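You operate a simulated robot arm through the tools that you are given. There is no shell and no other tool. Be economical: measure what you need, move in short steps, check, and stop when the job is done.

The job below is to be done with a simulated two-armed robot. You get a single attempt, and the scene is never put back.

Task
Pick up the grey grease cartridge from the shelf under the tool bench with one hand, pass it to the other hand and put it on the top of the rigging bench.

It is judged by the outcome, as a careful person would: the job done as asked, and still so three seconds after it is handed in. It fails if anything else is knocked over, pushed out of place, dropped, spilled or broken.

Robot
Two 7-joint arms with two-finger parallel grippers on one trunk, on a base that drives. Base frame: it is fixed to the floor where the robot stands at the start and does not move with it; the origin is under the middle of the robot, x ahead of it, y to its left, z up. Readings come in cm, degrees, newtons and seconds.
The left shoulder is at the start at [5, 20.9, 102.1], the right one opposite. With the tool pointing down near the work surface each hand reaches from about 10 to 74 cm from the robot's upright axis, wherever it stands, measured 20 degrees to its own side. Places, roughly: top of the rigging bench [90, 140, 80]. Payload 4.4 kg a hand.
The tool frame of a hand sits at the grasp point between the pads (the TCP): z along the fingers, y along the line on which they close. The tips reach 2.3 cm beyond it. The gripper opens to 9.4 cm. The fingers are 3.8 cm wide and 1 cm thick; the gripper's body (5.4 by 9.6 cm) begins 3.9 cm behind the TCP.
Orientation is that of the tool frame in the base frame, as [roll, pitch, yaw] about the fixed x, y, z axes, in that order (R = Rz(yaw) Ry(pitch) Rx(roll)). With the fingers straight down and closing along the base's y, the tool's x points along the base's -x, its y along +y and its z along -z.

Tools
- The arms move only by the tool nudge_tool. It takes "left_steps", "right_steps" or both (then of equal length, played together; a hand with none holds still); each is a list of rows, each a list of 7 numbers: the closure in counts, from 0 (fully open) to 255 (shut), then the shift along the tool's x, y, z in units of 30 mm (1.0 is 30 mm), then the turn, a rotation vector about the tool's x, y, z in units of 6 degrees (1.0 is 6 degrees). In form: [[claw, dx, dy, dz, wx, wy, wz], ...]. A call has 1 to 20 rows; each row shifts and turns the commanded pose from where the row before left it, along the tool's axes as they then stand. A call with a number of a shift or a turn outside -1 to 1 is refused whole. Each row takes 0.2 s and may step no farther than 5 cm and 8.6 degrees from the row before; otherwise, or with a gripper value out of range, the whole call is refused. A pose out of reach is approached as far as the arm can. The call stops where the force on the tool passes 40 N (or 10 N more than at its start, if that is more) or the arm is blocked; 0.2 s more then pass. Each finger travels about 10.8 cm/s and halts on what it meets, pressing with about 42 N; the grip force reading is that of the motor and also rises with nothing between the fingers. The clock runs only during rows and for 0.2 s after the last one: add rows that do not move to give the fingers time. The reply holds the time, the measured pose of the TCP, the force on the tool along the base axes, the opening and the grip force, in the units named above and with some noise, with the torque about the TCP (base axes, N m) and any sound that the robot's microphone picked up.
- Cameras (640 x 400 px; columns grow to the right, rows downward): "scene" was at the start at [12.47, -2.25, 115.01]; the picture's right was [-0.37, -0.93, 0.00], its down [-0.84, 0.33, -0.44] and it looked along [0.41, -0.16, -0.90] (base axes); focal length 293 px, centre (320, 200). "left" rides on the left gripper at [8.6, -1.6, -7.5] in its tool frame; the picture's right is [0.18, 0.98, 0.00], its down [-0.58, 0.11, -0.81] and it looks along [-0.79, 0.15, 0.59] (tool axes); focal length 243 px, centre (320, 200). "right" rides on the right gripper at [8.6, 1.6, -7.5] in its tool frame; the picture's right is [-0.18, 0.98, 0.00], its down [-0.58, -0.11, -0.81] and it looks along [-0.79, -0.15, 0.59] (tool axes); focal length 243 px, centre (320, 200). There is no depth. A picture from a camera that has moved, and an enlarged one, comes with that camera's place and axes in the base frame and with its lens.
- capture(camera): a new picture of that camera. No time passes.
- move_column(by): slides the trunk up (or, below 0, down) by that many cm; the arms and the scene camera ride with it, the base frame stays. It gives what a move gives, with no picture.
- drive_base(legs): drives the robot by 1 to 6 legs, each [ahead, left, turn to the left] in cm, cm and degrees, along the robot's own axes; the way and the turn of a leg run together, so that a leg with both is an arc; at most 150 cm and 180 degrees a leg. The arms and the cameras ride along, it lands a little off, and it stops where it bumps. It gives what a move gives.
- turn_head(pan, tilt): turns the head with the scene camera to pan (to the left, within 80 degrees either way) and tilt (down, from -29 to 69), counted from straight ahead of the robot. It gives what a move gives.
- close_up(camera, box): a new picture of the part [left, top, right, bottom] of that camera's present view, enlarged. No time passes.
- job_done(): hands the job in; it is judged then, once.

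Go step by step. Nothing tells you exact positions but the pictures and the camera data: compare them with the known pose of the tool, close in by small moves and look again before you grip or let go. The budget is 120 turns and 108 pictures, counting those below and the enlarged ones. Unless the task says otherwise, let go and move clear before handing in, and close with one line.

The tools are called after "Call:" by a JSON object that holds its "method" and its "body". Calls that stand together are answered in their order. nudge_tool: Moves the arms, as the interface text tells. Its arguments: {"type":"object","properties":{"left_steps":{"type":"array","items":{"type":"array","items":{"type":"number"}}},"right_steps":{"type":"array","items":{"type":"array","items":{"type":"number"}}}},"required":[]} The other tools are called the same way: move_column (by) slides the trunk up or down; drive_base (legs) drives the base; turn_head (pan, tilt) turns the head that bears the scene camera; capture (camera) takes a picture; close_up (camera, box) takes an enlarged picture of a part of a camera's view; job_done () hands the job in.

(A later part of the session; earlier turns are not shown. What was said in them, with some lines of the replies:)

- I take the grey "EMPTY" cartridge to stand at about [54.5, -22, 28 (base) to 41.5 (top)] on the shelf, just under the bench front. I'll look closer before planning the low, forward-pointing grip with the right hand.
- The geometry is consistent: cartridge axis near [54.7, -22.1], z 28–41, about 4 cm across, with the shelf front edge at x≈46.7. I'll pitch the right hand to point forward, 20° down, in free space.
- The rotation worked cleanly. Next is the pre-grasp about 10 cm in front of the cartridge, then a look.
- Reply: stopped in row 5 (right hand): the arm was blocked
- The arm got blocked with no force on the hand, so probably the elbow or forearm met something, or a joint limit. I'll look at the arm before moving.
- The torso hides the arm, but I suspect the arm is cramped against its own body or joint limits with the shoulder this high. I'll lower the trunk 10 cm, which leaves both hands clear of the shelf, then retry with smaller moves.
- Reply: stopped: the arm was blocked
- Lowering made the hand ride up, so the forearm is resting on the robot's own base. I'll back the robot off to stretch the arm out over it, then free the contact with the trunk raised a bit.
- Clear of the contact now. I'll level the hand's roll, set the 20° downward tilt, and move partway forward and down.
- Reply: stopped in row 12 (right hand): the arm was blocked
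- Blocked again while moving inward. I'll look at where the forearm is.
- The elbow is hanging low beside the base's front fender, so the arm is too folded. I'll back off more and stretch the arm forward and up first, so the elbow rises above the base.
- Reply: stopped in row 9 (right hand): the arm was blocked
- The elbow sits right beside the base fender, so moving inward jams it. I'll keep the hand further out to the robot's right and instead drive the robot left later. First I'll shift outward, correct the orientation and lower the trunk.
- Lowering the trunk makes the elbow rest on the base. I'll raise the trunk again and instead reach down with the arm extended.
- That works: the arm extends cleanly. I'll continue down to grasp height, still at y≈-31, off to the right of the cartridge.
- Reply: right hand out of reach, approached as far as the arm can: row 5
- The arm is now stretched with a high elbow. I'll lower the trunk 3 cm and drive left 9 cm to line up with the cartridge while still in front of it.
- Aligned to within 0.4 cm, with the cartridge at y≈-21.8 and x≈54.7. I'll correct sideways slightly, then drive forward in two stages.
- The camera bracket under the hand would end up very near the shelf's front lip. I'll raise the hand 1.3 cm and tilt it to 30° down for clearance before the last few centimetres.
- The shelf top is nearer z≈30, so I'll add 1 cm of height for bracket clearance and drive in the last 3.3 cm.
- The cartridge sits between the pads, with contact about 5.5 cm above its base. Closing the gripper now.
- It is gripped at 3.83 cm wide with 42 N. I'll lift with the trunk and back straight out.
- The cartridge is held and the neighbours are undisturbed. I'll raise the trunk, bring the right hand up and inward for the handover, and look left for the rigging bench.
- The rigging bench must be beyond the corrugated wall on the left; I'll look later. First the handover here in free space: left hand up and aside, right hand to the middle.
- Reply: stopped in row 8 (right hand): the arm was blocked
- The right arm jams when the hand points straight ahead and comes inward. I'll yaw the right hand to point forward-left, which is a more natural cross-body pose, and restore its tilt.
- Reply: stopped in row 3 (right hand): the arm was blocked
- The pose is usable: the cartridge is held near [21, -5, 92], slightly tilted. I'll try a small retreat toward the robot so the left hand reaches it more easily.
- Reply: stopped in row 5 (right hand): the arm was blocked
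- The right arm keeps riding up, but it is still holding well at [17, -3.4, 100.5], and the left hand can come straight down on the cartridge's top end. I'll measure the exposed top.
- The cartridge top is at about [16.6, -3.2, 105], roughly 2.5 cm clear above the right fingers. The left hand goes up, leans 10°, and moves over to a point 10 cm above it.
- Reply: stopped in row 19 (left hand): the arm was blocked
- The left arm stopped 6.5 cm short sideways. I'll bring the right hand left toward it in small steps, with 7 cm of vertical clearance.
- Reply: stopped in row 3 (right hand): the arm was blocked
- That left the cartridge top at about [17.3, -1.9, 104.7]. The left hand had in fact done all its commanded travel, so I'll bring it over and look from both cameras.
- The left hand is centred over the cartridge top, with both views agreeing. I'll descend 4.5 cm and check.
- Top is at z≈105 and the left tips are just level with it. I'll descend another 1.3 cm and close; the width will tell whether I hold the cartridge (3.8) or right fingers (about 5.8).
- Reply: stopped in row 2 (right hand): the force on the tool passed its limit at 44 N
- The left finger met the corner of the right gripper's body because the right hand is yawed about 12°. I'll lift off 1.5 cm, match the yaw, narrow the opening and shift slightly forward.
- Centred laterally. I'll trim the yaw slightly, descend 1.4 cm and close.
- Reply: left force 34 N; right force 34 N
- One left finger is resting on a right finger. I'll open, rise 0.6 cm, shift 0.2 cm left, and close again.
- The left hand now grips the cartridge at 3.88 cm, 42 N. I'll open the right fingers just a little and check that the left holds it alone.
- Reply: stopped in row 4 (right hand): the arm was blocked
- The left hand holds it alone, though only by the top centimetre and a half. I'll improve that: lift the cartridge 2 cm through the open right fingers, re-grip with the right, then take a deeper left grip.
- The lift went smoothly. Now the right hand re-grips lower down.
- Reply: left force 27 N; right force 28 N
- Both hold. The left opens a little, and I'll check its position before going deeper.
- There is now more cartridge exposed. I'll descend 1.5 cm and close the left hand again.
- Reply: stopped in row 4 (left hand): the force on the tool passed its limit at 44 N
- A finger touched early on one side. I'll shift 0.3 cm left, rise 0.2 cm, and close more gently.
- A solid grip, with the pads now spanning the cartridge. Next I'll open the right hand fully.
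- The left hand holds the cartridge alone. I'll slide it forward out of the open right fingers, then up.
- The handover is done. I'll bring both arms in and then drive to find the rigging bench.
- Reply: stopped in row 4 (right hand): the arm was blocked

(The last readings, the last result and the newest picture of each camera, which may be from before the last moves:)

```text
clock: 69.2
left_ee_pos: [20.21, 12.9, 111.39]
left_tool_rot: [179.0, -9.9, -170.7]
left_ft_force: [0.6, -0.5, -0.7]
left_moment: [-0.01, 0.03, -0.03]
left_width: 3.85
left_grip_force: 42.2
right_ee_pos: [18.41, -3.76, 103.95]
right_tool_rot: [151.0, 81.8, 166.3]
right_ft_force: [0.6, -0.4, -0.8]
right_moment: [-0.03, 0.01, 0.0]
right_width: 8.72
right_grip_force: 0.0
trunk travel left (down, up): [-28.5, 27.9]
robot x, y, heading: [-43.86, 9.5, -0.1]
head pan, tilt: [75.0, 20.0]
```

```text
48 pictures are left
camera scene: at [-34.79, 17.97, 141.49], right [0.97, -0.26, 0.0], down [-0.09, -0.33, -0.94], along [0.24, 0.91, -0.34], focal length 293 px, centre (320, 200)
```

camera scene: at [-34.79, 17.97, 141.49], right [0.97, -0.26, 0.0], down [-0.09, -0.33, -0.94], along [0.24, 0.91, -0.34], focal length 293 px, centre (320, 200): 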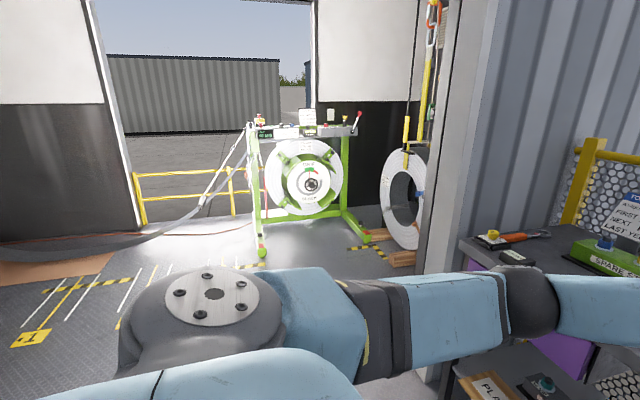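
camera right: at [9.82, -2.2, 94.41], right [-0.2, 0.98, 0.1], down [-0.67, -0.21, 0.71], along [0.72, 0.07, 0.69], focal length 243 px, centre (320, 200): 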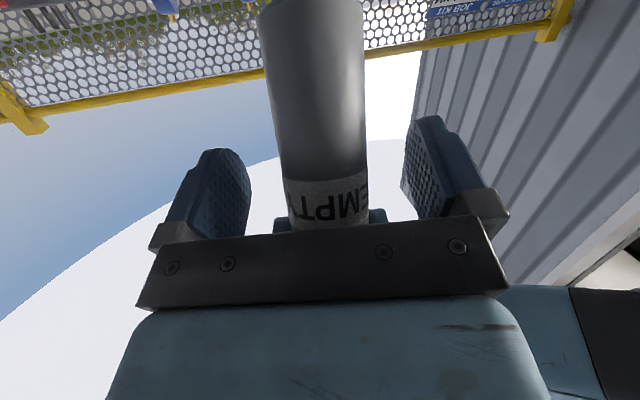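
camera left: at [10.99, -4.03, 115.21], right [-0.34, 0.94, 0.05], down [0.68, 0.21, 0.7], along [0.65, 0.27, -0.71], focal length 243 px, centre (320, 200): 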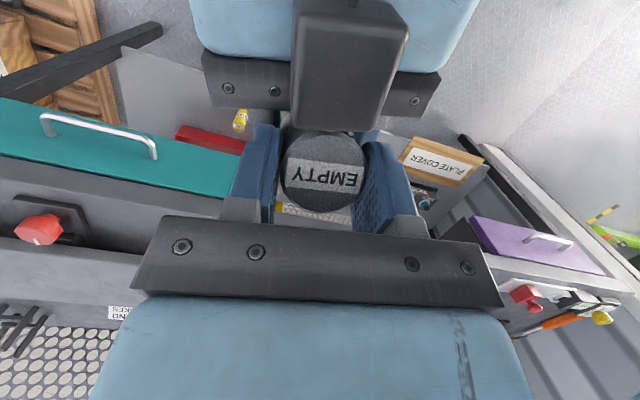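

The way to the left is clear floor, with the arms staying well short of the wall pillar at x≈51. I'll drive left 70 cm and look.

Call:
{"method": "drive_base", "body": {"legs": [[-8, 0, 0], [0, 70, 0]]}}

Call:
{"method": "turn_head", "body": {"pan": 35, "tilt": 20}}

Call:
{"method": "capture", "body": {"camera": "scene"}}

```text
clock: 76.4
left_ee_pos: [12.54, 82.1, 111.11]
left_tool_rot: [178.9, -9.9, -171.1]
left_ft_force: [1.1, 0.8, -0.9]
left_moment: [-0.01, 0.01, 0.01]
left_width: 3.85
left_grip_force: 41.7
right_ee_pos: [10.7, 65.55, 104.52]
right_tool_rot: [147.0, 82.4, 161.9]
right_ft_force: [-0.3, 0.2, 0.4]
right_moment: [0.0, 0.0, -0.01]
right_width: 8.68
right_grip_force: 0.1
trunk travel left (down, up): [-28.5, 27.9]
robot x, y, heading: [-51.5, 78.76, -0.6]
head pan, tilt: [75.0, 20.0]
```

```text
clock: 77.5
left_ee_pos: [12.62, 82.18, 111.11]
left_tool_rot: [179.0, -9.9, -171.2]
left_ft_force: [-0.4, 0.2, -0.7]
left_moment: [0.04, 0.02, -0.03]
left_width: 3.85
left_grip_force: 41.8
right_ee_pos: [10.75, 65.7, 104.6]
right_tool_rot: [146.1, 82.5, 161.0]
right_ft_force: [-0.2, -0.4, 0.5]
right_moment: [-0.01, -0.01, 0.01]
right_width: 8.67
right_grip_force: 0.1
trunk travel left (down, up): [-28.5, 27.9]
robot x, y, heading: [-51.69, 78.76, -0.6]
head pan, tilt: [35.0, 20.0]
```

```text
47 pictures are left
camera scene: at [-37.2, 83.98, 141.18], right [0.57, -0.82, 0.0], down [-0.28, -0.19, -0.94], along [0.77, 0.53, -0.34], focal length 293 px, centre (320, 200)
```

scene: 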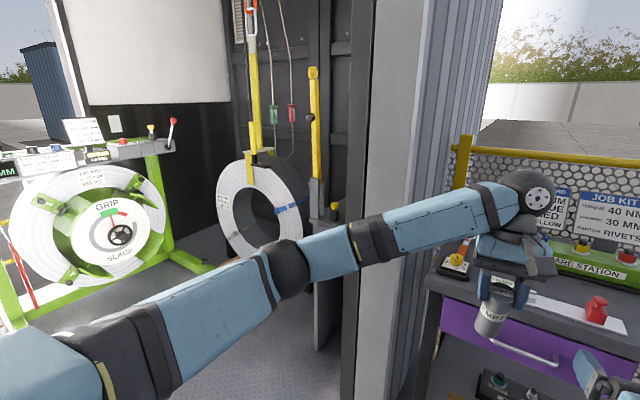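

The rigging bench must be just behind that pillar. I'll drive left another 55 cm and look straight ahead.

Call:
{"method": "drive_base", "body": {"legs": [[0, 55, 0.6]]}}

Call:
{"method": "turn_head", "body": {"pan": 0, "tilt": 25}}

Call:
{"method": "capture", "body": {"camera": "scene"}}

```text
clock: 82.8
left_ee_pos: [12.7, 138.05, 110.83]
left_tool_rot: [179.0, -9.9, -170.3]
left_ft_force: [0.5, 0.2, -0.5]
left_moment: [-0.02, 0.02, 0.01]
left_width: 3.87
left_grip_force: 41.2
right_ee_pos: [11.31, 121.71, 105.15]
right_tool_rot: [142.6, 82.9, 158.3]
right_ft_force: [0.1, 0.5, 0.2]
right_moment: [-0.01, 0.01, -0.07]
right_width: 8.64
right_grip_force: 0.0
trunk travel left (down, up): [-28.5, 27.9]
robot x, y, heading: [-51.6, 134.02, 0.2]
head pan, tilt: [35.0, 20.0]
```

```text
clock: 83.8
left_ee_pos: [12.84, 138.14, 110.75]
left_tool_rot: [179.0, -9.9, -170.3]
left_ft_force: [-0.6, 0.6, -0.1]
left_moment: [0.02, 0.01, 0.03]
left_width: 3.83
left_grip_force: 41.5
right_ee_pos: [11.32, 121.67, 105.15]
right_tool_rot: [141.5, 83.1, 157.4]
right_ft_force: [0.5, 0.2, -0.2]
right_moment: [-0.02, 0.02, 0.0]
right_width: 8.67
right_grip_force: 0.1
trunk travel left (down, up): [-28.5, 27.9]
robot x, y, heading: [-51.63, 133.75, 0.3]
head pan, tilt: [0.0, 25.0]
```

```text
46 pictures are left
camera scene: at [-35.52, 133.88, 140.12], right [0.01, -1.0, 0.0], down [-0.42, 0.0, -0.91], along [0.91, 0.0, -0.42], focal length 293 px, centre (320, 200)
```

scene: 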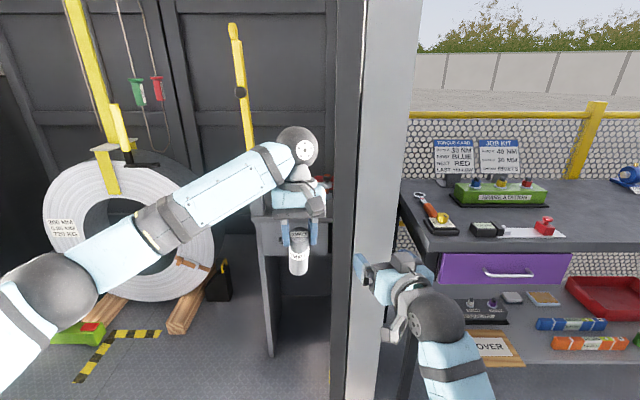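

I can see the rigging bench behind the pillar, partly hidden by my own hand. I'll drive left another 45 cm for a clear view of its top.

Call:
{"method": "drive_base", "body": {"legs": [[0, 45, 0]]}}

Call:
{"method": "turn_head", "body": {"pan": -12, "tilt": 22}}

Call:
{"method": "capture", "body": {"camera": "scene"}}

Call:
{"method": "capture", "body": {"camera": "left"}}

```text
clock: 88.3
left_ee_pos: [12.44, 183.25, 110.66]
left_tool_rot: [179.0, -9.9, -170.2]
left_ft_force: [0.5, -0.5, -0.3]
left_moment: [-0.03, -0.02, -0.03]
left_width: 3.84
left_grip_force: 42.4
right_ee_pos: [11.17, 166.8, 105.46]
right_tool_rot: [138.5, 83.3, 154.6]
right_ft_force: [0.3, -0.2, -0.1]
right_moment: [-0.03, 0.0, 0.0]
right_width: 8.65
right_grip_force: 0.0
trunk travel left (down, up): [-28.5, 27.9]
robot x, y, heading: [-51.67, 178.3, 0.2]
head pan, tilt: [0.0, 25.0]
```

```text
clock: 89.0
left_ee_pos: [12.35, 183.05, 110.6]
left_tool_rot: [179.0, -9.8, -170.3]
left_ft_force: [0.2, 0.8, -0.1]
left_moment: [0.02, 0.03, 0.0]
left_width: 3.84
left_grip_force: 42.4
right_ee_pos: [11.26, 166.87, 105.55]
right_tool_rot: [137.9, 83.3, 154.0]
right_ft_force: [1.1, -0.3, 0.3]
right_moment: [-0.02, 0.0, -0.01]
right_width: 8.69
right_grip_force: 0.0
trunk travel left (down, up): [-28.5, 27.9]
robot x, y, heading: [-51.81, 178.23, 0.2]
head pan, tilt: [-12.0, 22.0]
```

```text
45 pictures are left
camera scene: at [-35.9, 176.86, 140.41], right [-0.2, -0.98, 0.0], down [-0.37, 0.08, -0.93], along [0.91, -0.19, -0.37], focal length 293 px, centre (320, 200)
```

scene: 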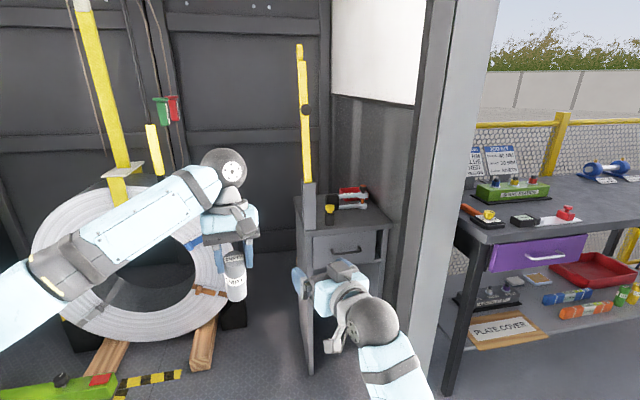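

```text
44 pictures are left
camera left: at [5.66, 180.27, 119.29], right [-0.34, 0.94, 0.05], down [0.69, 0.21, 0.7], along [0.64, 0.27, -0.72], focal length 243 px, centre (320, 200)
```

left: 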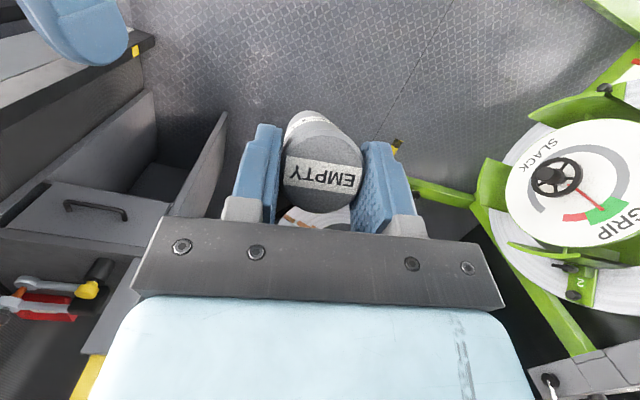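

The rigging bench is now in view, with a tool holder and wrenches at the back of its top. I'll zoom in to map free space.

Call:
{"method": "close_up", "body": {"camera": "scene", "box": [272, 160, 432, 260]}}

Call:
{"method": "close_up", "body": {"camera": "left", "box": [0, 150, 240, 300]}}

```text
4.00 times, centred on (352, 210) of scene
camera zoom: at [-35.9, 176.86, 140.41], right [-0.2, -0.98, 0.0], down [-0.37, 0.08, -0.93], along [0.91, -0.19, -0.37], focal length 1172 px, centre (192, 160)
```

zoom: 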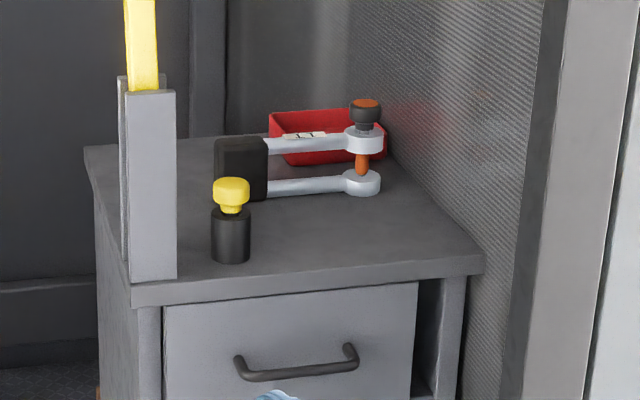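

```text
2.67 times, centred on (120, 225) of left
camera zoom: at [5.66, 180.27, 119.29], right [-0.34, 0.94, 0.05], down [0.69, 0.21, 0.7], along [0.64, 0.27, -0.72], focal length 647 px, centre (853, 133)
```

zoom: 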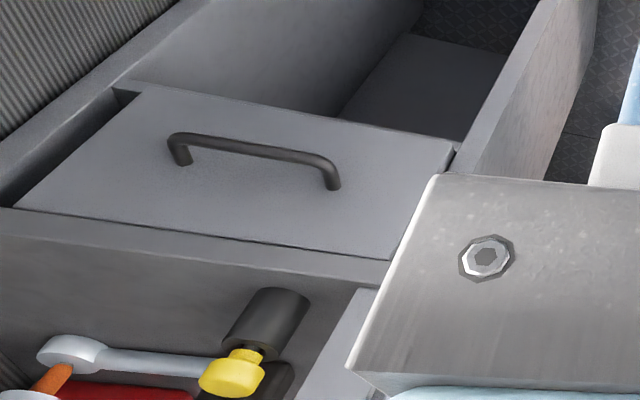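

I place the bench top at x 77–119, y 119–160, z≈80, and the clear spot near [86, 132]. Before going in, I'll tuck the right hand (pointing down and outward) so it doesn't swing into the wall, and ease the left hand outward.

Call:
{"method": "nudge_tool", "body": {"left_steps": [[220, 0, 0.4, 0, 0, 0, 0], [220, 0, 0.4, 0, 0, 0, 0], [220, 0, 0.4, 0, 0, 0, 0], [220, 0, 0.4, 0, 0, 0, 0], [220, 0, 0.4, 0, 0, 0, 0], [220, 0, 0.4, 0, 0, 0, 0], [220, 0, 0, 0, 0, 0, 0], [220, 0, 0, 0, 0, 0, 0], [220, 0, 0, 0, 0, 0, 0], [220, 0, 0, 0, 0, 0, 0], [220, 0, 0, 0, 0, 0, 0], [220, 0, 0, 0, 0, 0, 0], [220, 0, 0, 0, 0, 0, 0], [220, 0, 0, 0, 0, 0, 0]], "right_steps": [[20, 0, -0.3, 0, 0, 1, 0], [20, 0, -0.3, 0, 0, 1, 0], [20, 0, -0.3, 0, 0, 1, 0], [20, 0, -0.3, 0, 0, 1, 0], [20, 0, -0.4, 0, 0, 1, 0], [20, 0, -0.4, 0, 0, 1, 0], [20, 0, -0.4, 0, 0, 1, 0], [20, 0, -0.4, 0, 0, 1, 0], [20, 0, -0.4, 0, 0, 1, 0], [20, 0, -0.4, 0, 0, 1, 0], [20, 0, -0.4, 0, 0, 1, 0], [20, 0, -0.4, 0, 0, 1, 0], [20, 0, -0.4, 0, 0, 1, 0], [20, 0, 0, 0, 0, 0, 0]]}}

Call:
{"method": "turn_head", "body": {"pan": -25, "tilt": 45}}

Call:
{"method": "capture", "body": {"camera": "scene"}}

```text
clock: 90.0
left_ee_pos: [11.68, 187.85, 110.34]
left_tool_rot: [178.9, -9.9, -170.2]
left_ft_force: [0.2, 0.1, -1.0]
left_moment: [-0.01, 0.03, 0.01]
left_width: 3.83
left_grip_force: 42.3
right_ee_pos: [8.71, 166.78, 97.14]
right_tool_rot: [161.2, 52.4, -178.6]
right_ft_force: [0.3, -0.8, 1.3]
right_moment: [-0.02, 0.01, -0.02]
right_width: 8.66
right_grip_force: 0.1
trunk travel left (down, up): [-28.5, 27.9]
robot x, y, heading: [-51.81, 178.56, 0.5]
head pan, tilt: [-12.0, 22.0]
stopped in row 5 (right hand): the arm was blocked; the commanded pose is now the measured one
```

```text
clock: 90.9
left_ee_pos: [11.65, 187.7, 110.44]
left_tool_rot: [178.9, -9.9, -170.3]
left_ft_force: [-0.4, -0.1, -1.2]
left_moment: [0.05, 0.0, 0.02]
left_width: 3.83
left_grip_force: 42.0
right_ee_pos: [8.67, 166.82, 97.35]
right_tool_rot: [161.1, 52.5, -178.6]
right_ft_force: [0.2, 0.2, 0.1]
right_moment: [-0.01, 0.02, 0.02]
right_width: 8.67
right_grip_force: 0.1
trunk travel left (down, up): [-28.5, 27.9]
robot x, y, heading: [-51.3, 178.83, 0.3]
head pan, tilt: [-25.0, 45.0]
```

```text
41 pictures are left
camera scene: at [-37.6, 175.34, 136.63], right [-0.42, -0.91, 0.0], down [-0.64, 0.29, -0.71], along [0.64, -0.29, -0.71], focal length 293 px, centre (320, 200)
```

scene: 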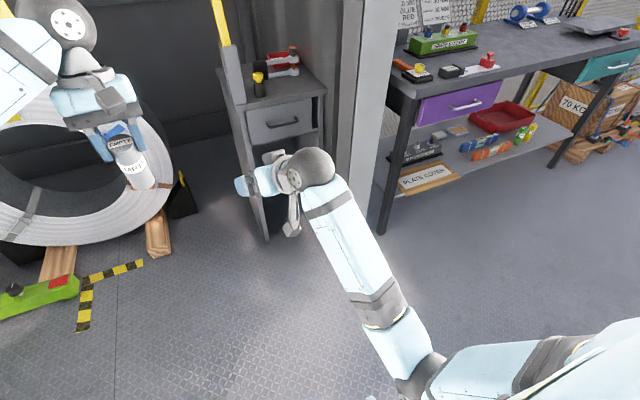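

The right arm is gradually freeing up. I'll continue turning it down and outward.

Call:
{"method": "nudge_tool", "body": {"right_steps": [[20, 0, -0.5, 0, 0, 0.5, 0], [20, 0, -0.5, 0, 0, 0.5, 0], [20, 0, -0.5, 0, 0, 1, 0], [20, 0, -0.5, 0, 0, 1, 0], [20, 0, -0.5, 0, 0, 1, 0], [20, 0, -0.5, 0, 0, 1, 0], [20, 0, -0.5, 0, 0, 1, 0], [20, 0, -0.5, 0, 0, 1, 0], [20, 0, -0.5, 0, 0, 1, 0], [20, 0, -0.5, 0, 0, 0, 0], [20, 0, -0.5, 0, 0, 0, 0], [20, 0, 0, 0, 0, 0, 0]]}}

Call:
{"method": "capture", "body": {"camera": "scene"}}

```text
clock: 93.5
left_ee_pos: [11.64, 187.85, 109.68]
left_tool_rot: [179.0, -9.8, -170.2]
left_ft_force: [-0.2, 0.7, -0.9]
left_moment: [0.0, 0.0, 0.04]
left_width: 3.83
left_grip_force: 42.4
right_ee_pos: [13.16, 151.27, 93.39]
right_tool_rot: [168.6, 5.8, -164.6]
right_ft_force: [0.1, -0.2, 0.1]
right_moment: [0.03, 0.03, -0.01]
right_width: 8.66
right_grip_force: 0.0
trunk travel left (down, up): [-28.5, 27.9]
robot x, y, heading: [-51.78, 178.62, 0.4]
head pan, tilt: [-25.0, 45.0]
```

```text
40 pictures are left
camera scene: at [-37.61, 175.37, 135.88], right [-0.42, -0.91, 0.0], down [-0.64, 0.29, -0.71], along [0.64, -0.29, -0.71], focal length 293 px, centre (320, 200)
```

scene: 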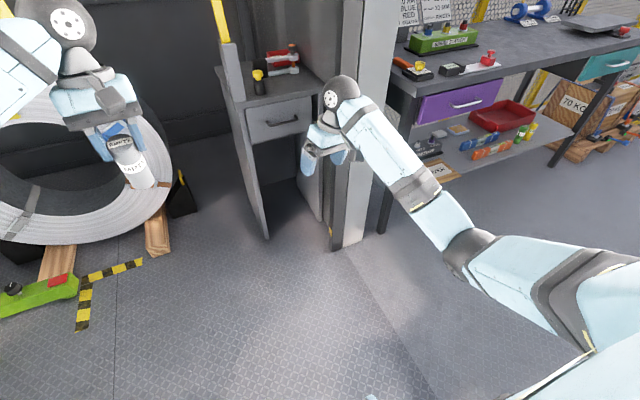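

Freed completely. Now I'll retract the right hand close to the body.

Call:
{"method": "nudge_tool", "body": {"right_steps": [[20, 0.85, 0, 0.2, 0, 0, 0], [20, 0.85, 0, 0.2, 0, 0, 0], [20, 0.85, 0, 0.2, 0, 0, 0], [20, 0.85, 0, 0.2, 0, 0, 0], [20, 0.85, 0, 0.2, 0, 0, 0], [20, 0.85, 0, 0.2, 0, 0, 0], [20, 0.85, 0, 0.2, 0, 0, 0], [20, 0.85, 0, 0.2, 0, 0, 0], [20, 0.85, 0, 0.2, 0, 0, 0], [20, 0, 0, 0, 0, 0, 0]]}}

Call:
{"method": "close_up", "body": {"camera": "scene", "box": [20, 60, 220, 185]}}

```text
clock: 95.7
left_ee_pos: [11.76, 187.85, 109.7]
left_tool_rot: [179.1, -9.8, -170.2]
left_ft_force: [-0.9, -0.1, 0.0]
left_moment: [0.0, 0.03, -0.02]
left_width: 3.83
left_grip_force: 41.7
right_ee_pos: [-8.5, 146.43, 85.66]
right_tool_rot: [168.6, 5.8, -164.6]
right_ft_force: [-0.6, 0.0, 1.0]
right_moment: [0.02, -0.02, 0.01]
right_width: 8.69
right_grip_force: 0.1
trunk travel left (down, up): [-28.5, 27.9]
robot x, y, heading: [-51.75, 178.48, 0.4]
head pan, tilt: [-25.0, 45.0]
```

```text
3.20 times, centred on (120, 122) of scene
camera zoom: at [-37.56, 175.36, 135.87], right [-0.42, -0.91, 0.0], down [-0.64, 0.29, -0.71], along [0.64, -0.29, -0.71], focal length 938 px, centre (960, 448)
```

zoom: 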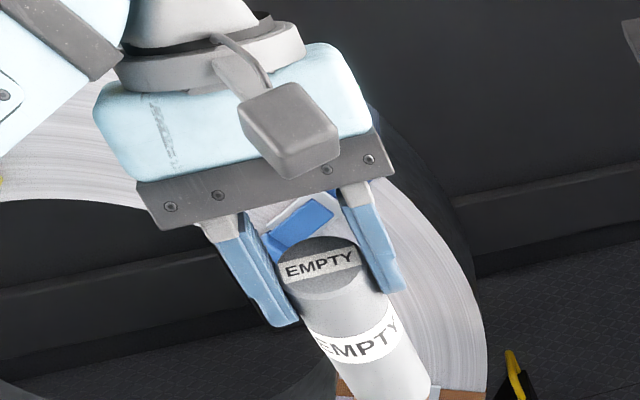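

The right hand is tucked and the cartridge is secure. Here in free space I'll tilt the left hand so the cartridge stands upright, turn its yaw and extend it to the reach I'll need at the bench.

Call:
{"method": "nudge_tool", "body": {"left_steps": [[220, -0.27, 0.92, -0.047, 0, 0, 0], [220, -0.27, 0.92, -0.047, 0, 0, 0], [220, -0.27, 0.92, -0.047, 0, 0, 0], [220, -0.27, 0.92, -0.047, 0, 0, 0], [220, -0.27, 0.92, -0.047, 0, 0, 0], [220, -0.27, 0.92, -0.047, 0, 0, 0], [220, -0.27, 0.92, -0.047, 0, 0, 0], [220, -0.27, 0.92, -0.047, 0, 0, 0], [220, -0.27, 0.92, -0.047, 0, 0, 0], [220, 0, 0, 0, 0, 0.8, 0], [220, 0, 0, 0, 0, 0.8, 0], [220, 0, 0, 0, 0, 0.8, 0], [220, 0, 0, 0, 0, 0.8, 0], [220, 0, 0, 0, 0.4, 0, -0.73], [220, 0, 0, 0, 0.4, 0, -0.73], [220, 0, 0, 0, 0.4, 0, -0.73], [220, 0, 0, 0, 0.4, 0, -0.73], [220, 0, 0, 0, 0, 0, 0]]}}

Call:
{"method": "turn_head", "body": {"pan": 25, "tilt": 22}}

Call:
{"method": "capture", "body": {"camera": "scene"}}

```text
clock: 99.5
left_ee_pos: [14.76, 213.55, 110.16]
left_tool_rot: [178.8, -28.8, -149.7]
left_ft_force: [-0.4, -0.4, -0.6]
left_moment: [0.03, 0.01, 0.02]
left_width: 3.81
left_grip_force: 42.2
right_ee_pos: [-8.6, 146.4, 85.6]
right_tool_rot: [168.6, 5.9, -164.6]
right_ft_force: [0.6, 0.7, -0.3]
right_moment: [-0.03, -0.02, 0.03]
right_width: 8.67
right_grip_force: 0.1
trunk travel left (down, up): [-28.5, 27.9]
robot x, y, heading: [-52.03, 178.58, 0.4]
head pan, tilt: [-25.0, 45.0]
```

```text
clock: 100.7
left_ee_pos: [14.76, 213.46, 110.14]
left_tool_rot: [178.8, -28.7, -149.8]
left_ft_force: [0.5, 0.6, -1.3]
left_moment: [0.03, -0.02, 0.04]
left_width: 3.84
left_grip_force: 41.9
right_ee_pos: [-8.41, 146.28, 85.62]
right_tool_rot: [168.7, 5.9, -164.6]
right_ft_force: [0.1, 0.0, -0.4]
right_moment: [-0.01, 0.02, 0.0]
right_width: 8.68
right_grip_force: 0.0
trunk travel left (down, up): [-28.5, 27.9]
robot x, y, heading: [-51.96, 178.93, 0.5]
head pan, tilt: [25.0, 22.0]
```

```text
38 pictures are left
camera scene: at [-36.61, 182.69, 139.42], right [0.43, -0.9, 0.0], down [-0.34, -0.16, -0.93], along [0.84, 0.4, -0.38], focal length 293 px, centre (320, 200)
```

scene: 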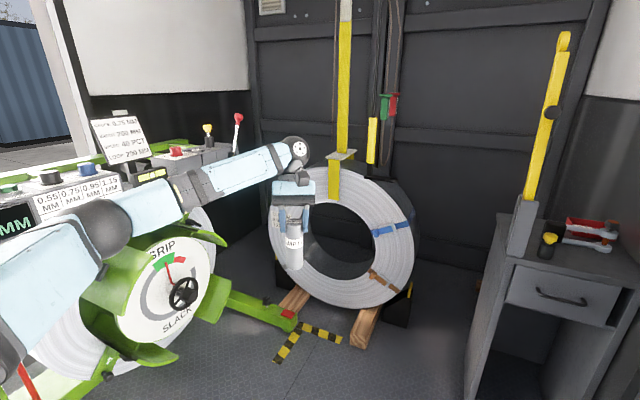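

The cartridge hangs close to vertical. Next I'll turn right 30° and drive to a staging point short of the bench, then look.

Call:
{"method": "drive_base", "body": {"legs": [[0, 0, -30.5], [50.3, -8.3, 0]]}}

Call:
{"method": "turn_head", "body": {"pan": 20, "tilt": 30}}

Call:
{"method": "capture", "body": {"camera": "scene"}}

```text
clock: 105.2
left_ee_pos: [63.23, 142.88, 110.05]
left_tool_rot: [178.8, -28.7, 179.9]
left_ft_force: [-0.3, -0.7, 0.2]
left_moment: [-0.01, 0.02, -0.04]
left_width: 3.85
left_grip_force: 41.7
right_ee_pos: [9.19, 96.69, 85.55]
right_tool_rot: [168.6, 5.9, 165.2]
right_ft_force: [-0.2, 0.1, -0.5]
right_moment: [0.02, -0.01, 0.04]
right_width: 8.66
right_grip_force: 0.1
trunk travel left (down, up): [-28.5, 27.9]
robot x, y, heading: [-11.82, 145.98, -29.9]
head pan, tilt: [25.0, 22.0]
```

```text
clock: 105.9
left_ee_pos: [63.13, 142.89, 110.19]
left_tool_rot: [178.8, -28.8, 179.8]
left_ft_force: [-0.2, -0.4, 0.0]
left_moment: [-0.02, -0.01, -0.01]
left_width: 3.81
left_grip_force: 42.2
right_ee_pos: [9.21, 96.72, 85.65]
right_tool_rot: [168.7, 5.9, 165.1]
right_ft_force: [0.3, -0.1, 0.5]
right_moment: [0.01, -0.03, 0.03]
right_width: 8.68
right_grip_force: 0.1
trunk travel left (down, up): [-28.5, 27.9]
robot x, y, heading: [-11.88, 146.47, -30.1]
head pan, tilt: [20.0, 30.0]
```

```text
37 pictures are left
camera scene: at [2.86, 141.39, 138.15], right [-0.17, -0.99, 0.0], down [-0.49, 0.09, -0.87], along [0.85, -0.15, -0.5], focal length 293 px, centre (320, 200)
```

scene: 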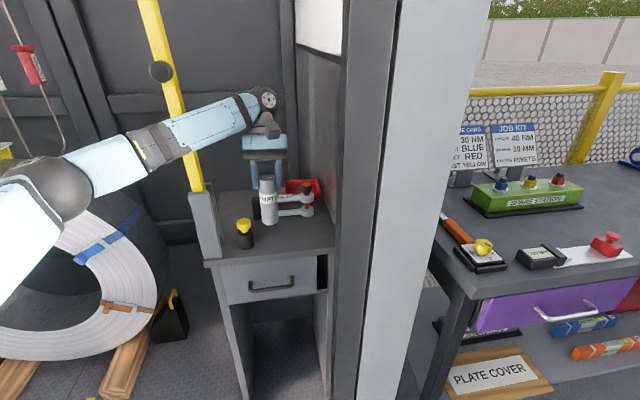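

In this pose the forearm would later come too near the yellow bar standing at the bench's left corner. I'll back off to the right, stretch the left arm straighter, and re-approach along a line well clear of both bar and pillar.

Call:
{"method": "drive_base", "body": {"legs": [[-12, -13, 0]]}}

Call:
{"method": "nudge_tool", "body": {"left_steps": [[220, -0.614, 0.474, -0.336, 0, 0, 0], [220, -0.614, 0.474, -0.336, 0, 0, 0], [220, -0.614, 0.474, -0.336, 0, 0, 0], [220, -0.614, 0.474, -0.336, 0, 0, 0], [220, -0.614, 0.474, -0.336, 0, 0, 0], [220, 0, 0, 0, 0, 0, 0]]}}

Call:
{"method": "capture", "body": {"camera": "scene"}}

```text
clock: 107.7
left_ee_pos: [46.42, 137.58, 110.15]
left_tool_rot: [178.7, -28.7, 179.9]
left_ft_force: [-1.2, 0.8, -0.1]
left_moment: [0.0, 0.0, -0.01]
left_width: 3.84
left_grip_force: 42.3
right_ee_pos: [-7.48, 91.4, 85.63]
right_tool_rot: [168.6, 5.9, 165.1]
right_ft_force: [0.1, 0.2, 0.2]
right_moment: [0.04, -0.02, -0.03]
right_width: 8.66
right_grip_force: 0.0
trunk travel left (down, up): [-28.5, 27.9]
robot x, y, heading: [-28.35, 141.17, -30.0]
head pan, tilt: [20.0, 30.0]
```

```text
clock: 109.1
left_ee_pos: [57.11, 144.53, 110.14]
left_tool_rot: [178.8, -28.6, 179.9]
left_ft_force: [0.2, 0.2, -0.9]
left_moment: [0.0, -0.02, 0.0]
left_width: 3.84
left_grip_force: 41.7
right_ee_pos: [-7.52, 91.45, 85.56]
right_tool_rot: [168.6, 5.8, 165.0]
right_ft_force: [-0.4, -0.1, -1.0]
right_moment: [0.0, -0.03, -0.02]
right_width: 8.66
right_grip_force: 0.1
trunk travel left (down, up): [-28.5, 27.9]
robot x, y, heading: [-28.78, 141.2, -29.5]
head pan, tilt: [20.0, 30.0]
```

```text
36 pictures are left
camera scene: at [-13.88, 136.13, 138.14], right [-0.17, -0.99, 0.0], down [-0.49, 0.09, -0.87], along [0.85, -0.15, -0.5], focal length 293 px, centre (320, 200)
```

scene: 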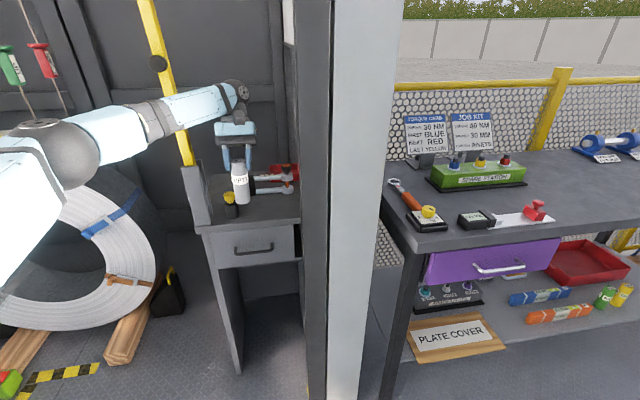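

Re-triangulating from three views, I place the rigging bench top at x 67–106, y 124–161, z≈85, with free space around [75, 139]; the cartridge bottom now hangs near z 99. I'll drive so the hand is above that spot, clear of everything.

Call:
{"method": "drive_base", "body": {"legs": [[12, 2.5, 0]]}}

Call:
{"method": "capture", "body": {"camera": "scene"}}

Call:
{"method": "capture", "body": {"camera": "left"}}

```text
clock: 110.3
left_ee_pos: [68.64, 140.63, 110.2]
left_tool_rot: [178.7, -28.6, 179.8]
left_ft_force: [0.1, 0.5, -1.3]
left_moment: [0.02, 0.0, -0.02]
left_width: 3.85
left_grip_force: 41.4
right_ee_pos: [4.14, 87.51, 85.55]
right_tool_rot: [168.6, 5.9, 165.1]
right_ft_force: [0.1, 0.1, 0.4]
right_moment: [0.01, 0.05, 0.03]
right_width: 8.68
right_grip_force: 0.1
trunk travel left (down, up): [-28.5, 27.9]
robot x, y, heading: [-16.83, 137.11, -29.9]
head pan, tilt: [20.0, 30.0]
```

```text
35 pictures are left
camera scene: at [-2.13, 132.23, 138.13], right [-0.17, -0.99, 0.0], down [-0.49, 0.09, -0.87], along [0.85, -0.15, -0.5], focal length 293 px, centre (320, 200)
```

scene: 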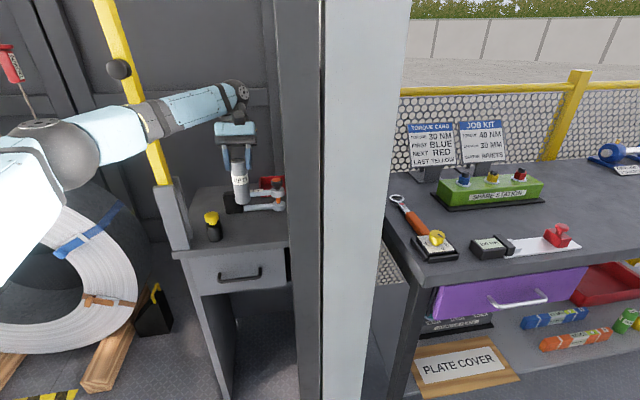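

```text
34 pictures are left
camera left: at [64.79, 138.92, 120.74], right [-0.15, 0.98, 0.11], down [0.9, 0.09, 0.43], along [0.41, 0.16, -0.9], focal length 243 px, centre (320, 200)
```

left: 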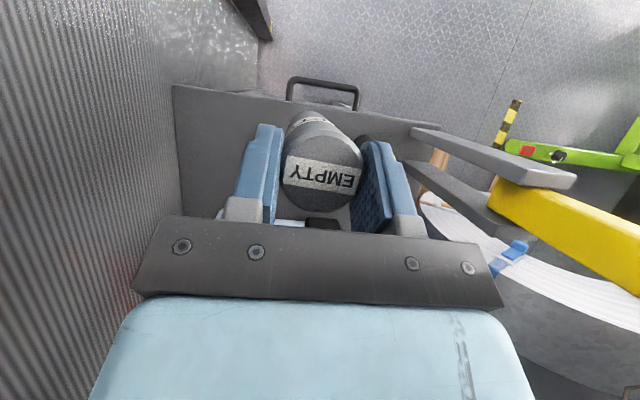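

Both cameras now agree: front edge at x≈67, y 124–161, top z≈85. I'll make the last 7 cm forward, then lower the trunk 9 cm and check the cartridge's foot.

Call:
{"method": "drive_base", "body": {"legs": [[7, 2.2, 0]]}}

Call:
{"method": "move_column", "body": {"by": -8}}

Call:
{"method": "capture", "body": {"camera": "scene"}}

Call:
{"method": "capture", "body": {"camera": "left"}}

```text
clock: 111.4
left_ee_pos: [75.99, 138.91, 110.07]
left_tool_rot: [178.6, -28.6, 179.9]
left_ft_force: [-0.2, -0.1, 0.2]
left_moment: [-0.01, 0.0, 0.02]
left_width: 3.86
left_grip_force: 41.8
right_ee_pos: [11.22, 85.94, 85.53]
right_tool_rot: [168.6, 5.8, 165.0]
right_ft_force: [-1.0, 0.6, 1.2]
right_moment: [0.02, -0.01, 0.06]
right_width: 8.63
right_grip_force: 0.0
trunk travel left (down, up): [-28.5, 27.9]
robot x, y, heading: [-10.0, 135.37, -30.1]
head pan, tilt: [20.0, 30.0]
```

```text
clock: 112.5
left_ee_pos: [75.76, 139.04, 102.2]
left_tool_rot: [178.8, -28.7, 179.9]
left_ft_force: [0.6, 0.0, -0.5]
left_moment: [0.03, -0.04, -0.01]
left_width: 3.86
left_grip_force: 41.8
right_ee_pos: [11.09, 85.95, 77.59]
right_tool_rot: [168.6, 5.9, 165.1]
right_ft_force: [-0.3, -0.4, 0.6]
right_moment: [0.05, 0.02, -0.03]
right_width: 8.69
right_grip_force: 0.0
trunk travel left (down, up): [-20.5, 35.9]
robot x, y, heading: [-9.6, 135.58, -30.0]
head pan, tilt: [20.0, 30.0]
```

```text
33 pictures are left
camera scene: at [4.89, 130.71, 130.15], right [-0.17, -0.98, 0.0], down [-0.49, 0.09, -0.87], along [0.85, -0.15, -0.5], focal length 293 px, centre (320, 200)
```

scene: 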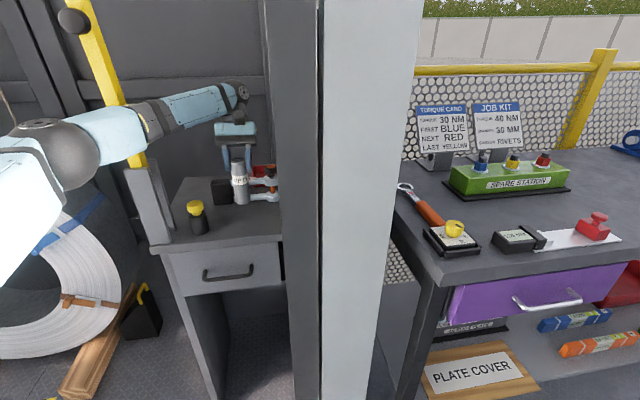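

```text
32 pictures are left
camera left: at [71.82, 137.37, 112.81], right [-0.15, 0.98, 0.11], down [0.9, 0.09, 0.43], along [0.41, 0.16, -0.9], focal length 243 px, centre (320, 200)
```

left: 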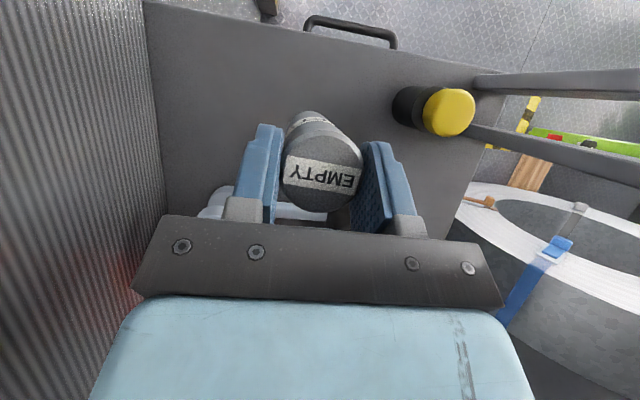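

The spot is clear: bottle to the left, shackle 8 cm behind. I'll zoom to check that the cartridge is upright and its foot height.

Call:
{"method": "close_up", "body": {"camera": "scene", "box": [180, 130, 308, 210]}}

Call:
{"method": "close_up", "body": {"camera": "left", "box": [230, 90, 422, 210]}}

```text
5.00 times, centred on (244, 170) of scene
camera zoom: at [4.89, 130.71, 130.15], right [-0.17, -0.98, 0.0], down [-0.49, 0.09, -0.87], along [0.85, -0.15, -0.5], focal length 1465 px, centre (700, 350)
```

zoom: 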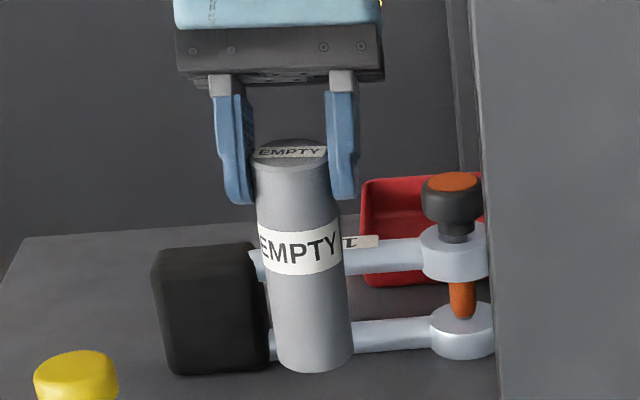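

```text
3.33 times, centred on (326, 150) of left
camera zoom: at [71.82, 137.37, 112.81], right [-0.15, 0.98, 0.11], down [0.9, 0.09, 0.43], along [0.41, 0.16, -0.9], focal length 809 px, centre (300, 367)
```

zoom: 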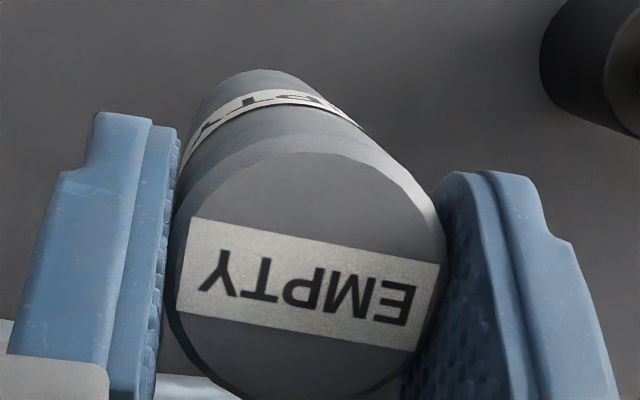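

The cartridge is upright within about 1–2° and its foot is roughly 6 cm above the top. I'll lower the trunk 4.5 cm, then come down in tiny steps.

Call:
{"method": "move_column", "body": {"by": -4.5}}

Call:
{"method": "close_up", "body": {"camera": "scene", "box": [180, 110, 308, 190]}}

```text
clock: 113.4
left_ee_pos: [75.79, 139.04, 97.8]
left_tool_rot: [178.9, -28.7, 179.9]
left_ft_force: [-0.9, 0.4, -1.1]
left_moment: [0.02, 0.0, 0.01]
left_width: 3.84
left_grip_force: 42.0
right_ee_pos: [11.08, 86.0, 73.17]
right_tool_rot: [168.6, 5.9, 165.0]
right_ft_force: [-0.5, -0.5, -0.3]
right_moment: [0.0, 0.0, 0.0]
right_width: 8.65
right_grip_force: 0.2
trunk travel left (down, up): [-16.0, 40.4]
robot x, y, heading: [-9.73, 135.51, -29.5]
head pan, tilt: [20.0, 30.0]
```

```text
5.00 times, centred on (244, 150) of scene
camera zoom: at [4.89, 130.71, 125.65], right [-0.17, -0.98, 0.0], down [-0.49, 0.09, -0.87], along [0.85, -0.15, -0.5], focal length 1465 px, centre (700, 450)
```

zoom: 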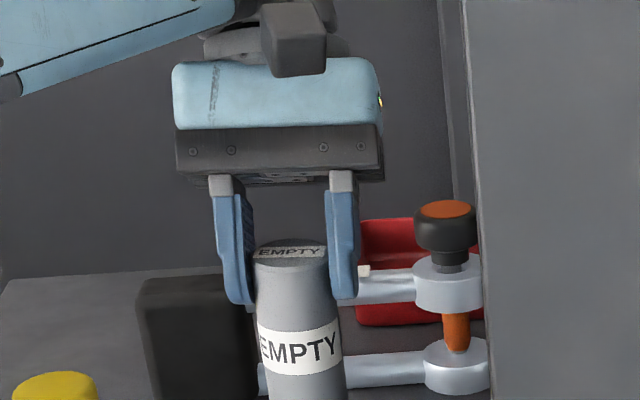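

Still free, with the foot about 1.5–2 cm above. I'll creep down in 0.25 cm steps, watching the force.

Call:
{"method": "nudge_tool", "body": {"left_steps": [[220, -0.04, 0, 0.073, 0.1, 0, 0.05], [220, -0.04, 0, 0.073, 0, 0, 0], [220, -0.04, 0, 0.073, 0, 0, 0], [220, -0.04, 0, 0.073, 0, 0, 0], [220, 0, 0, 0, 0, 0, 0]]}}

Call:
{"method": "close_up", "body": {"camera": "scene", "box": [180, 130, 308, 210]}}

```text
clock: 114.6
left_ee_pos: [75.78, 139.24, 96.74]
left_tool_rot: [179.5, -28.7, 179.4]
left_ft_force: [-0.2, -0.4, -0.8]
left_moment: [-0.01, 0.0, 0.02]
left_width: 3.85
left_grip_force: 42.1
right_ee_pos: [11.27, 85.95, 73.14]
right_tool_rot: [168.5, 5.7, 165.2]
right_ft_force: [0.0, -0.1, 0.6]
right_moment: [-0.01, -0.02, 0.04]
right_width: 8.63
right_grip_force: 0.2
trunk travel left (down, up): [-16.0, 40.4]
robot x, y, heading: [-9.69, 135.29, -29.9]
head pan, tilt: [20.0, 30.0]
```

```text
5.00 times, centred on (244, 170) of scene
camera zoom: at [4.91, 130.7, 125.64], right [-0.17, -0.98, 0.0], down [-0.49, 0.09, -0.87], along [0.85, -0.15, -0.5], focal length 1465 px, centre (700, 350)
```

zoom: 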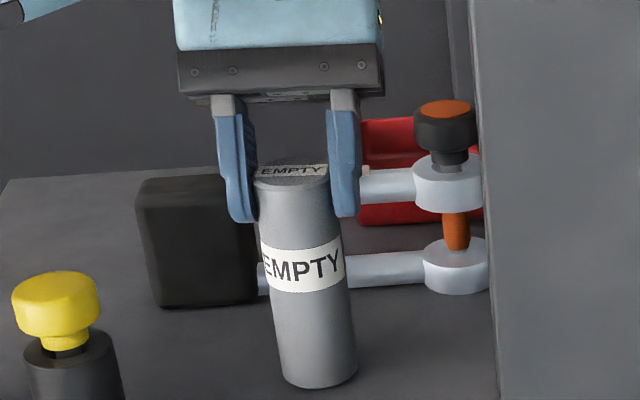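

No contact yet, so I'll continue down in small steps.

Call:
{"method": "nudge_tool", "body": {"left_steps": [[220, -0.032, 0, 0.058, 0, 0, 0], [220, -0.032, 0, 0.058, 0, 0, 0], [220, -0.032, 0, 0.058, 0, 0, 0], [220, 0, 0, 0, 0, 0, 0]]}}

```text
clock: 115.6
left_ee_pos: [75.67, 139.18, 96.38]
left_tool_rot: [179.5, -28.4, 179.4]
left_ft_force: [5.9, 0.3, 18.1]
left_moment: [-0.07, -0.35, 0.02]
left_width: 3.85
left_grip_force: 41.6
right_ee_pos: [11.18, 85.92, 73.14]
right_tool_rot: [168.6, 5.9, 164.9]
right_ft_force: [0.0, 0.8, -0.6]
right_moment: [-0.03, -0.02, -0.01]
right_width: 8.67
right_grip_force: 0.2
trunk travel left (down, up): [-16.0, 40.4]
robot x, y, heading: [-9.87, 136.04, -29.8]
head pan, tilt: [20.0, 30.0]
```

Touchdown (18 N). I'll ease up about 1 mm and open the fingers gently.

Call:
{"method": "nudge_tool", "body": {"left_steps": [[220, 0.02, 0, -0.036, 0, 0, 0], [220, 0, 0, 0, 0, 0, 0], [146, 0, 0, 0, 0, 0, 0], [138, 0, 0, 0, 0, 0, 0], [125, 0, 0, 0, 0, 0, 0], [105, 0, 0, 0, 0, 0, 0], [105, 0, 0, 0, 0, 0, 0]]}}

Call:
{"method": "close_up", "body": {"camera": "scene", "box": [180, 130, 308, 210]}}

Call:
{"method": "capture", "body": {"camera": "left"}}

```text
clock: 117.2
left_ee_pos: [75.74, 139.1, 96.29]
left_tool_rot: [179.6, -28.7, 179.4]
left_ft_force: [0.3, 1.0, -0.7]
left_moment: [0.01, 0.01, 0.03]
left_width: 5.54
left_grip_force: 0.1
right_ee_pos: [11.28, 85.95, 73.19]
right_tool_rot: [168.6, 5.8, 165.1]
right_ft_force: [0.2, 0.2, 0.5]
right_moment: [-0.02, 0.0, 0.0]
right_width: 8.67
right_grip_force: 0.1
trunk travel left (down, up): [-16.0, 40.4]
robot x, y, heading: [-9.89, 135.65, -30.0]
head pan, tilt: [20.0, 30.0]
```

```text
5.00 times, centred on (244, 170) of scene
camera zoom: at [4.91, 130.7, 125.64], right [-0.17, -0.98, 0.0], down [-0.49, 0.09, -0.87], along [0.85, -0.15, -0.5], focal length 1465 px, centre (700, 350)
```

zoom: 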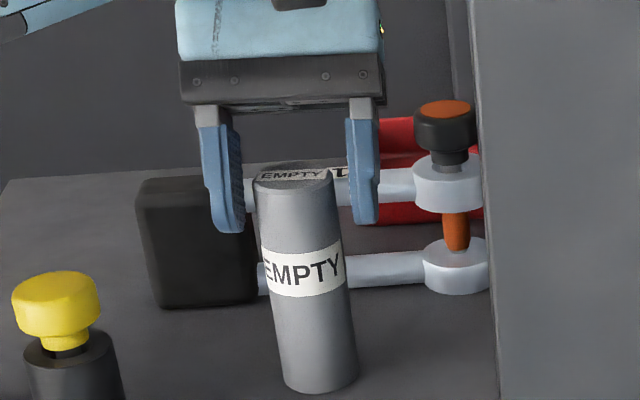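

```text
26 pictures are left
camera left: at [71.83, 137.49, 106.83], right [-0.15, 0.98, 0.1], down [0.9, 0.1, 0.43], along [0.41, 0.15, -0.9], focal length 243 px, centre (320, 200)
```

left: 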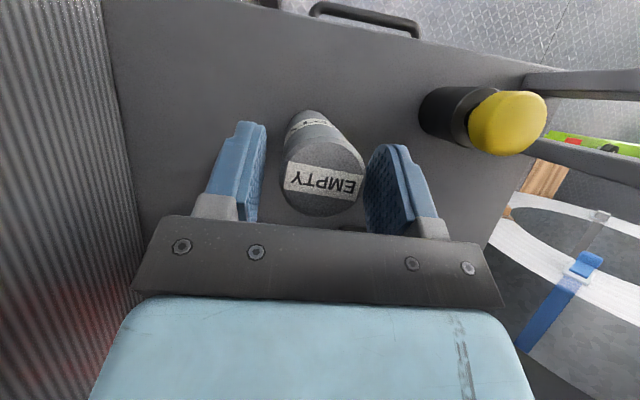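

The cartridge stands free. I'll open a bit more, center away from the near finger, and raise straight up with the trunk.

Call:
{"method": "nudge_tool", "body": {"left_steps": [[80, 0, 0.06, 0, 0, 0, 0], [80, 0, 0.04, 0, 0, 0, 0], [80, 0, 0, 0, 0, 0, 0]]}}

Call:
{"method": "move_column", "body": {"by": 12}}

Call:
{"method": "capture", "body": {"camera": "left"}}

```text
clock: 118.0
left_ee_pos: [75.73, 139.44, 96.27]
left_tool_rot: [179.5, -28.7, 179.5]
left_ft_force: [0.4, -0.4, -1.2]
left_moment: [0.04, 0.0, 0.0]
left_width: 6.48
left_grip_force: 0.0
right_ee_pos: [11.26, 86.03, 73.07]
right_tool_rot: [168.6, 5.8, 165.2]
right_ft_force: [0.0, -0.3, -0.7]
right_moment: [0.02, 0.02, 0.02]
right_width: 8.68
right_grip_force: 0.0
trunk travel left (down, up): [-16.0, 40.4]
robot x, y, heading: [-9.99, 135.83, -30.1]
head pan, tilt: [20.0, 30.0]
```

```text
clock: 119.5
left_ee_pos: [75.77, 139.41, 108.35]
left_tool_rot: [179.6, -28.6, 179.5]
left_ft_force: [-0.2, 0.8, -0.5]
left_moment: [-0.02, 0.05, 0.0]
left_width: 6.42
left_grip_force: 0.0
right_ee_pos: [11.22, 85.91, 85.15]
right_tool_rot: [168.6, 5.9, 165.1]
right_ft_force: [-0.3, -0.4, -0.5]
right_moment: [-0.01, -0.02, -0.02]
right_width: 8.64
right_grip_force: 0.0
trunk travel left (down, up): [-28.0, 28.4]
robot x, y, heading: [-9.78, 135.49, -29.7]
head pan, tilt: [20.0, 30.0]
```

```text
25 pictures are left
camera left: at [71.88, 137.78, 118.82], right [-0.15, 0.98, 0.1], down [0.9, 0.09, 0.43], along [0.41, 0.15, -0.9], focal length 243 px, centre (320, 200)
```

left: 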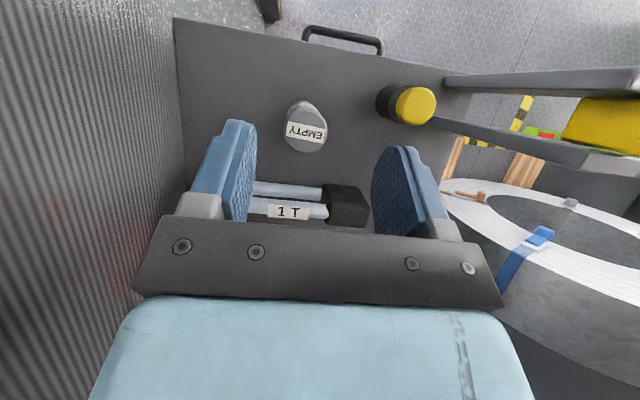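

The cartridge stands upright on the bench, released. I'll retreat along the same path I came in by and take a final look.

Call:
{"method": "drive_base", "body": {"legs": [[-7, -2.2, 0], [-12, -2.5, 0]]}}

Call:
{"method": "capture", "body": {"camera": "scene"}}

```text
clock: 121.4
left_ee_pos: [56.87, 144.99, 108.32]
left_tool_rot: [179.5, -28.7, 179.6]
left_ft_force: [0.2, -0.5, -0.1]
left_moment: [0.02, 0.01, -0.05]
left_width: 6.46
left_grip_force: 0.1
right_ee_pos: [-7.77, 91.64, 85.08]
right_tool_rot: [168.5, 5.8, 165.1]
right_ft_force: [0.8, -0.2, -0.1]
right_moment: [0.0, 0.0, -0.02]
right_width: 8.66
right_grip_force: 0.0
trunk travel left (down, up): [-28.0, 28.4]
robot x, y, heading: [-29.01, 141.35, -30.0]
head pan, tilt: [20.0, 30.0]
```

```text
24 pictures are left
camera scene: at [-14.06, 136.26, 137.65], right [-0.17, -0.99, 0.0], down [-0.49, 0.09, -0.87], along [0.85, -0.15, -0.5], focal length 293 px, centre (320, 200)
```

scene: 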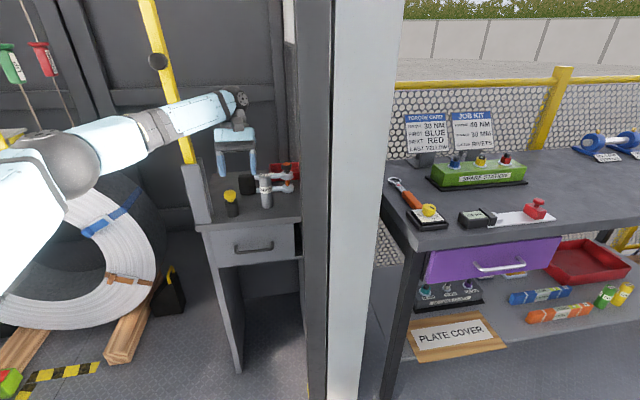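

The cartridge stands upright on the rigging bench, everything else looks undisturbed, and both hands are clear. Handing in.

Call:
{"method": "job_done", "body": {}}

```text
The job is handed in.
```

The grey grease cartridge is standing upright on the rigging bench top: I picked it up with the right hand, passed it to the left in mid-air and set it down. In the last picture nothing else looked moved.
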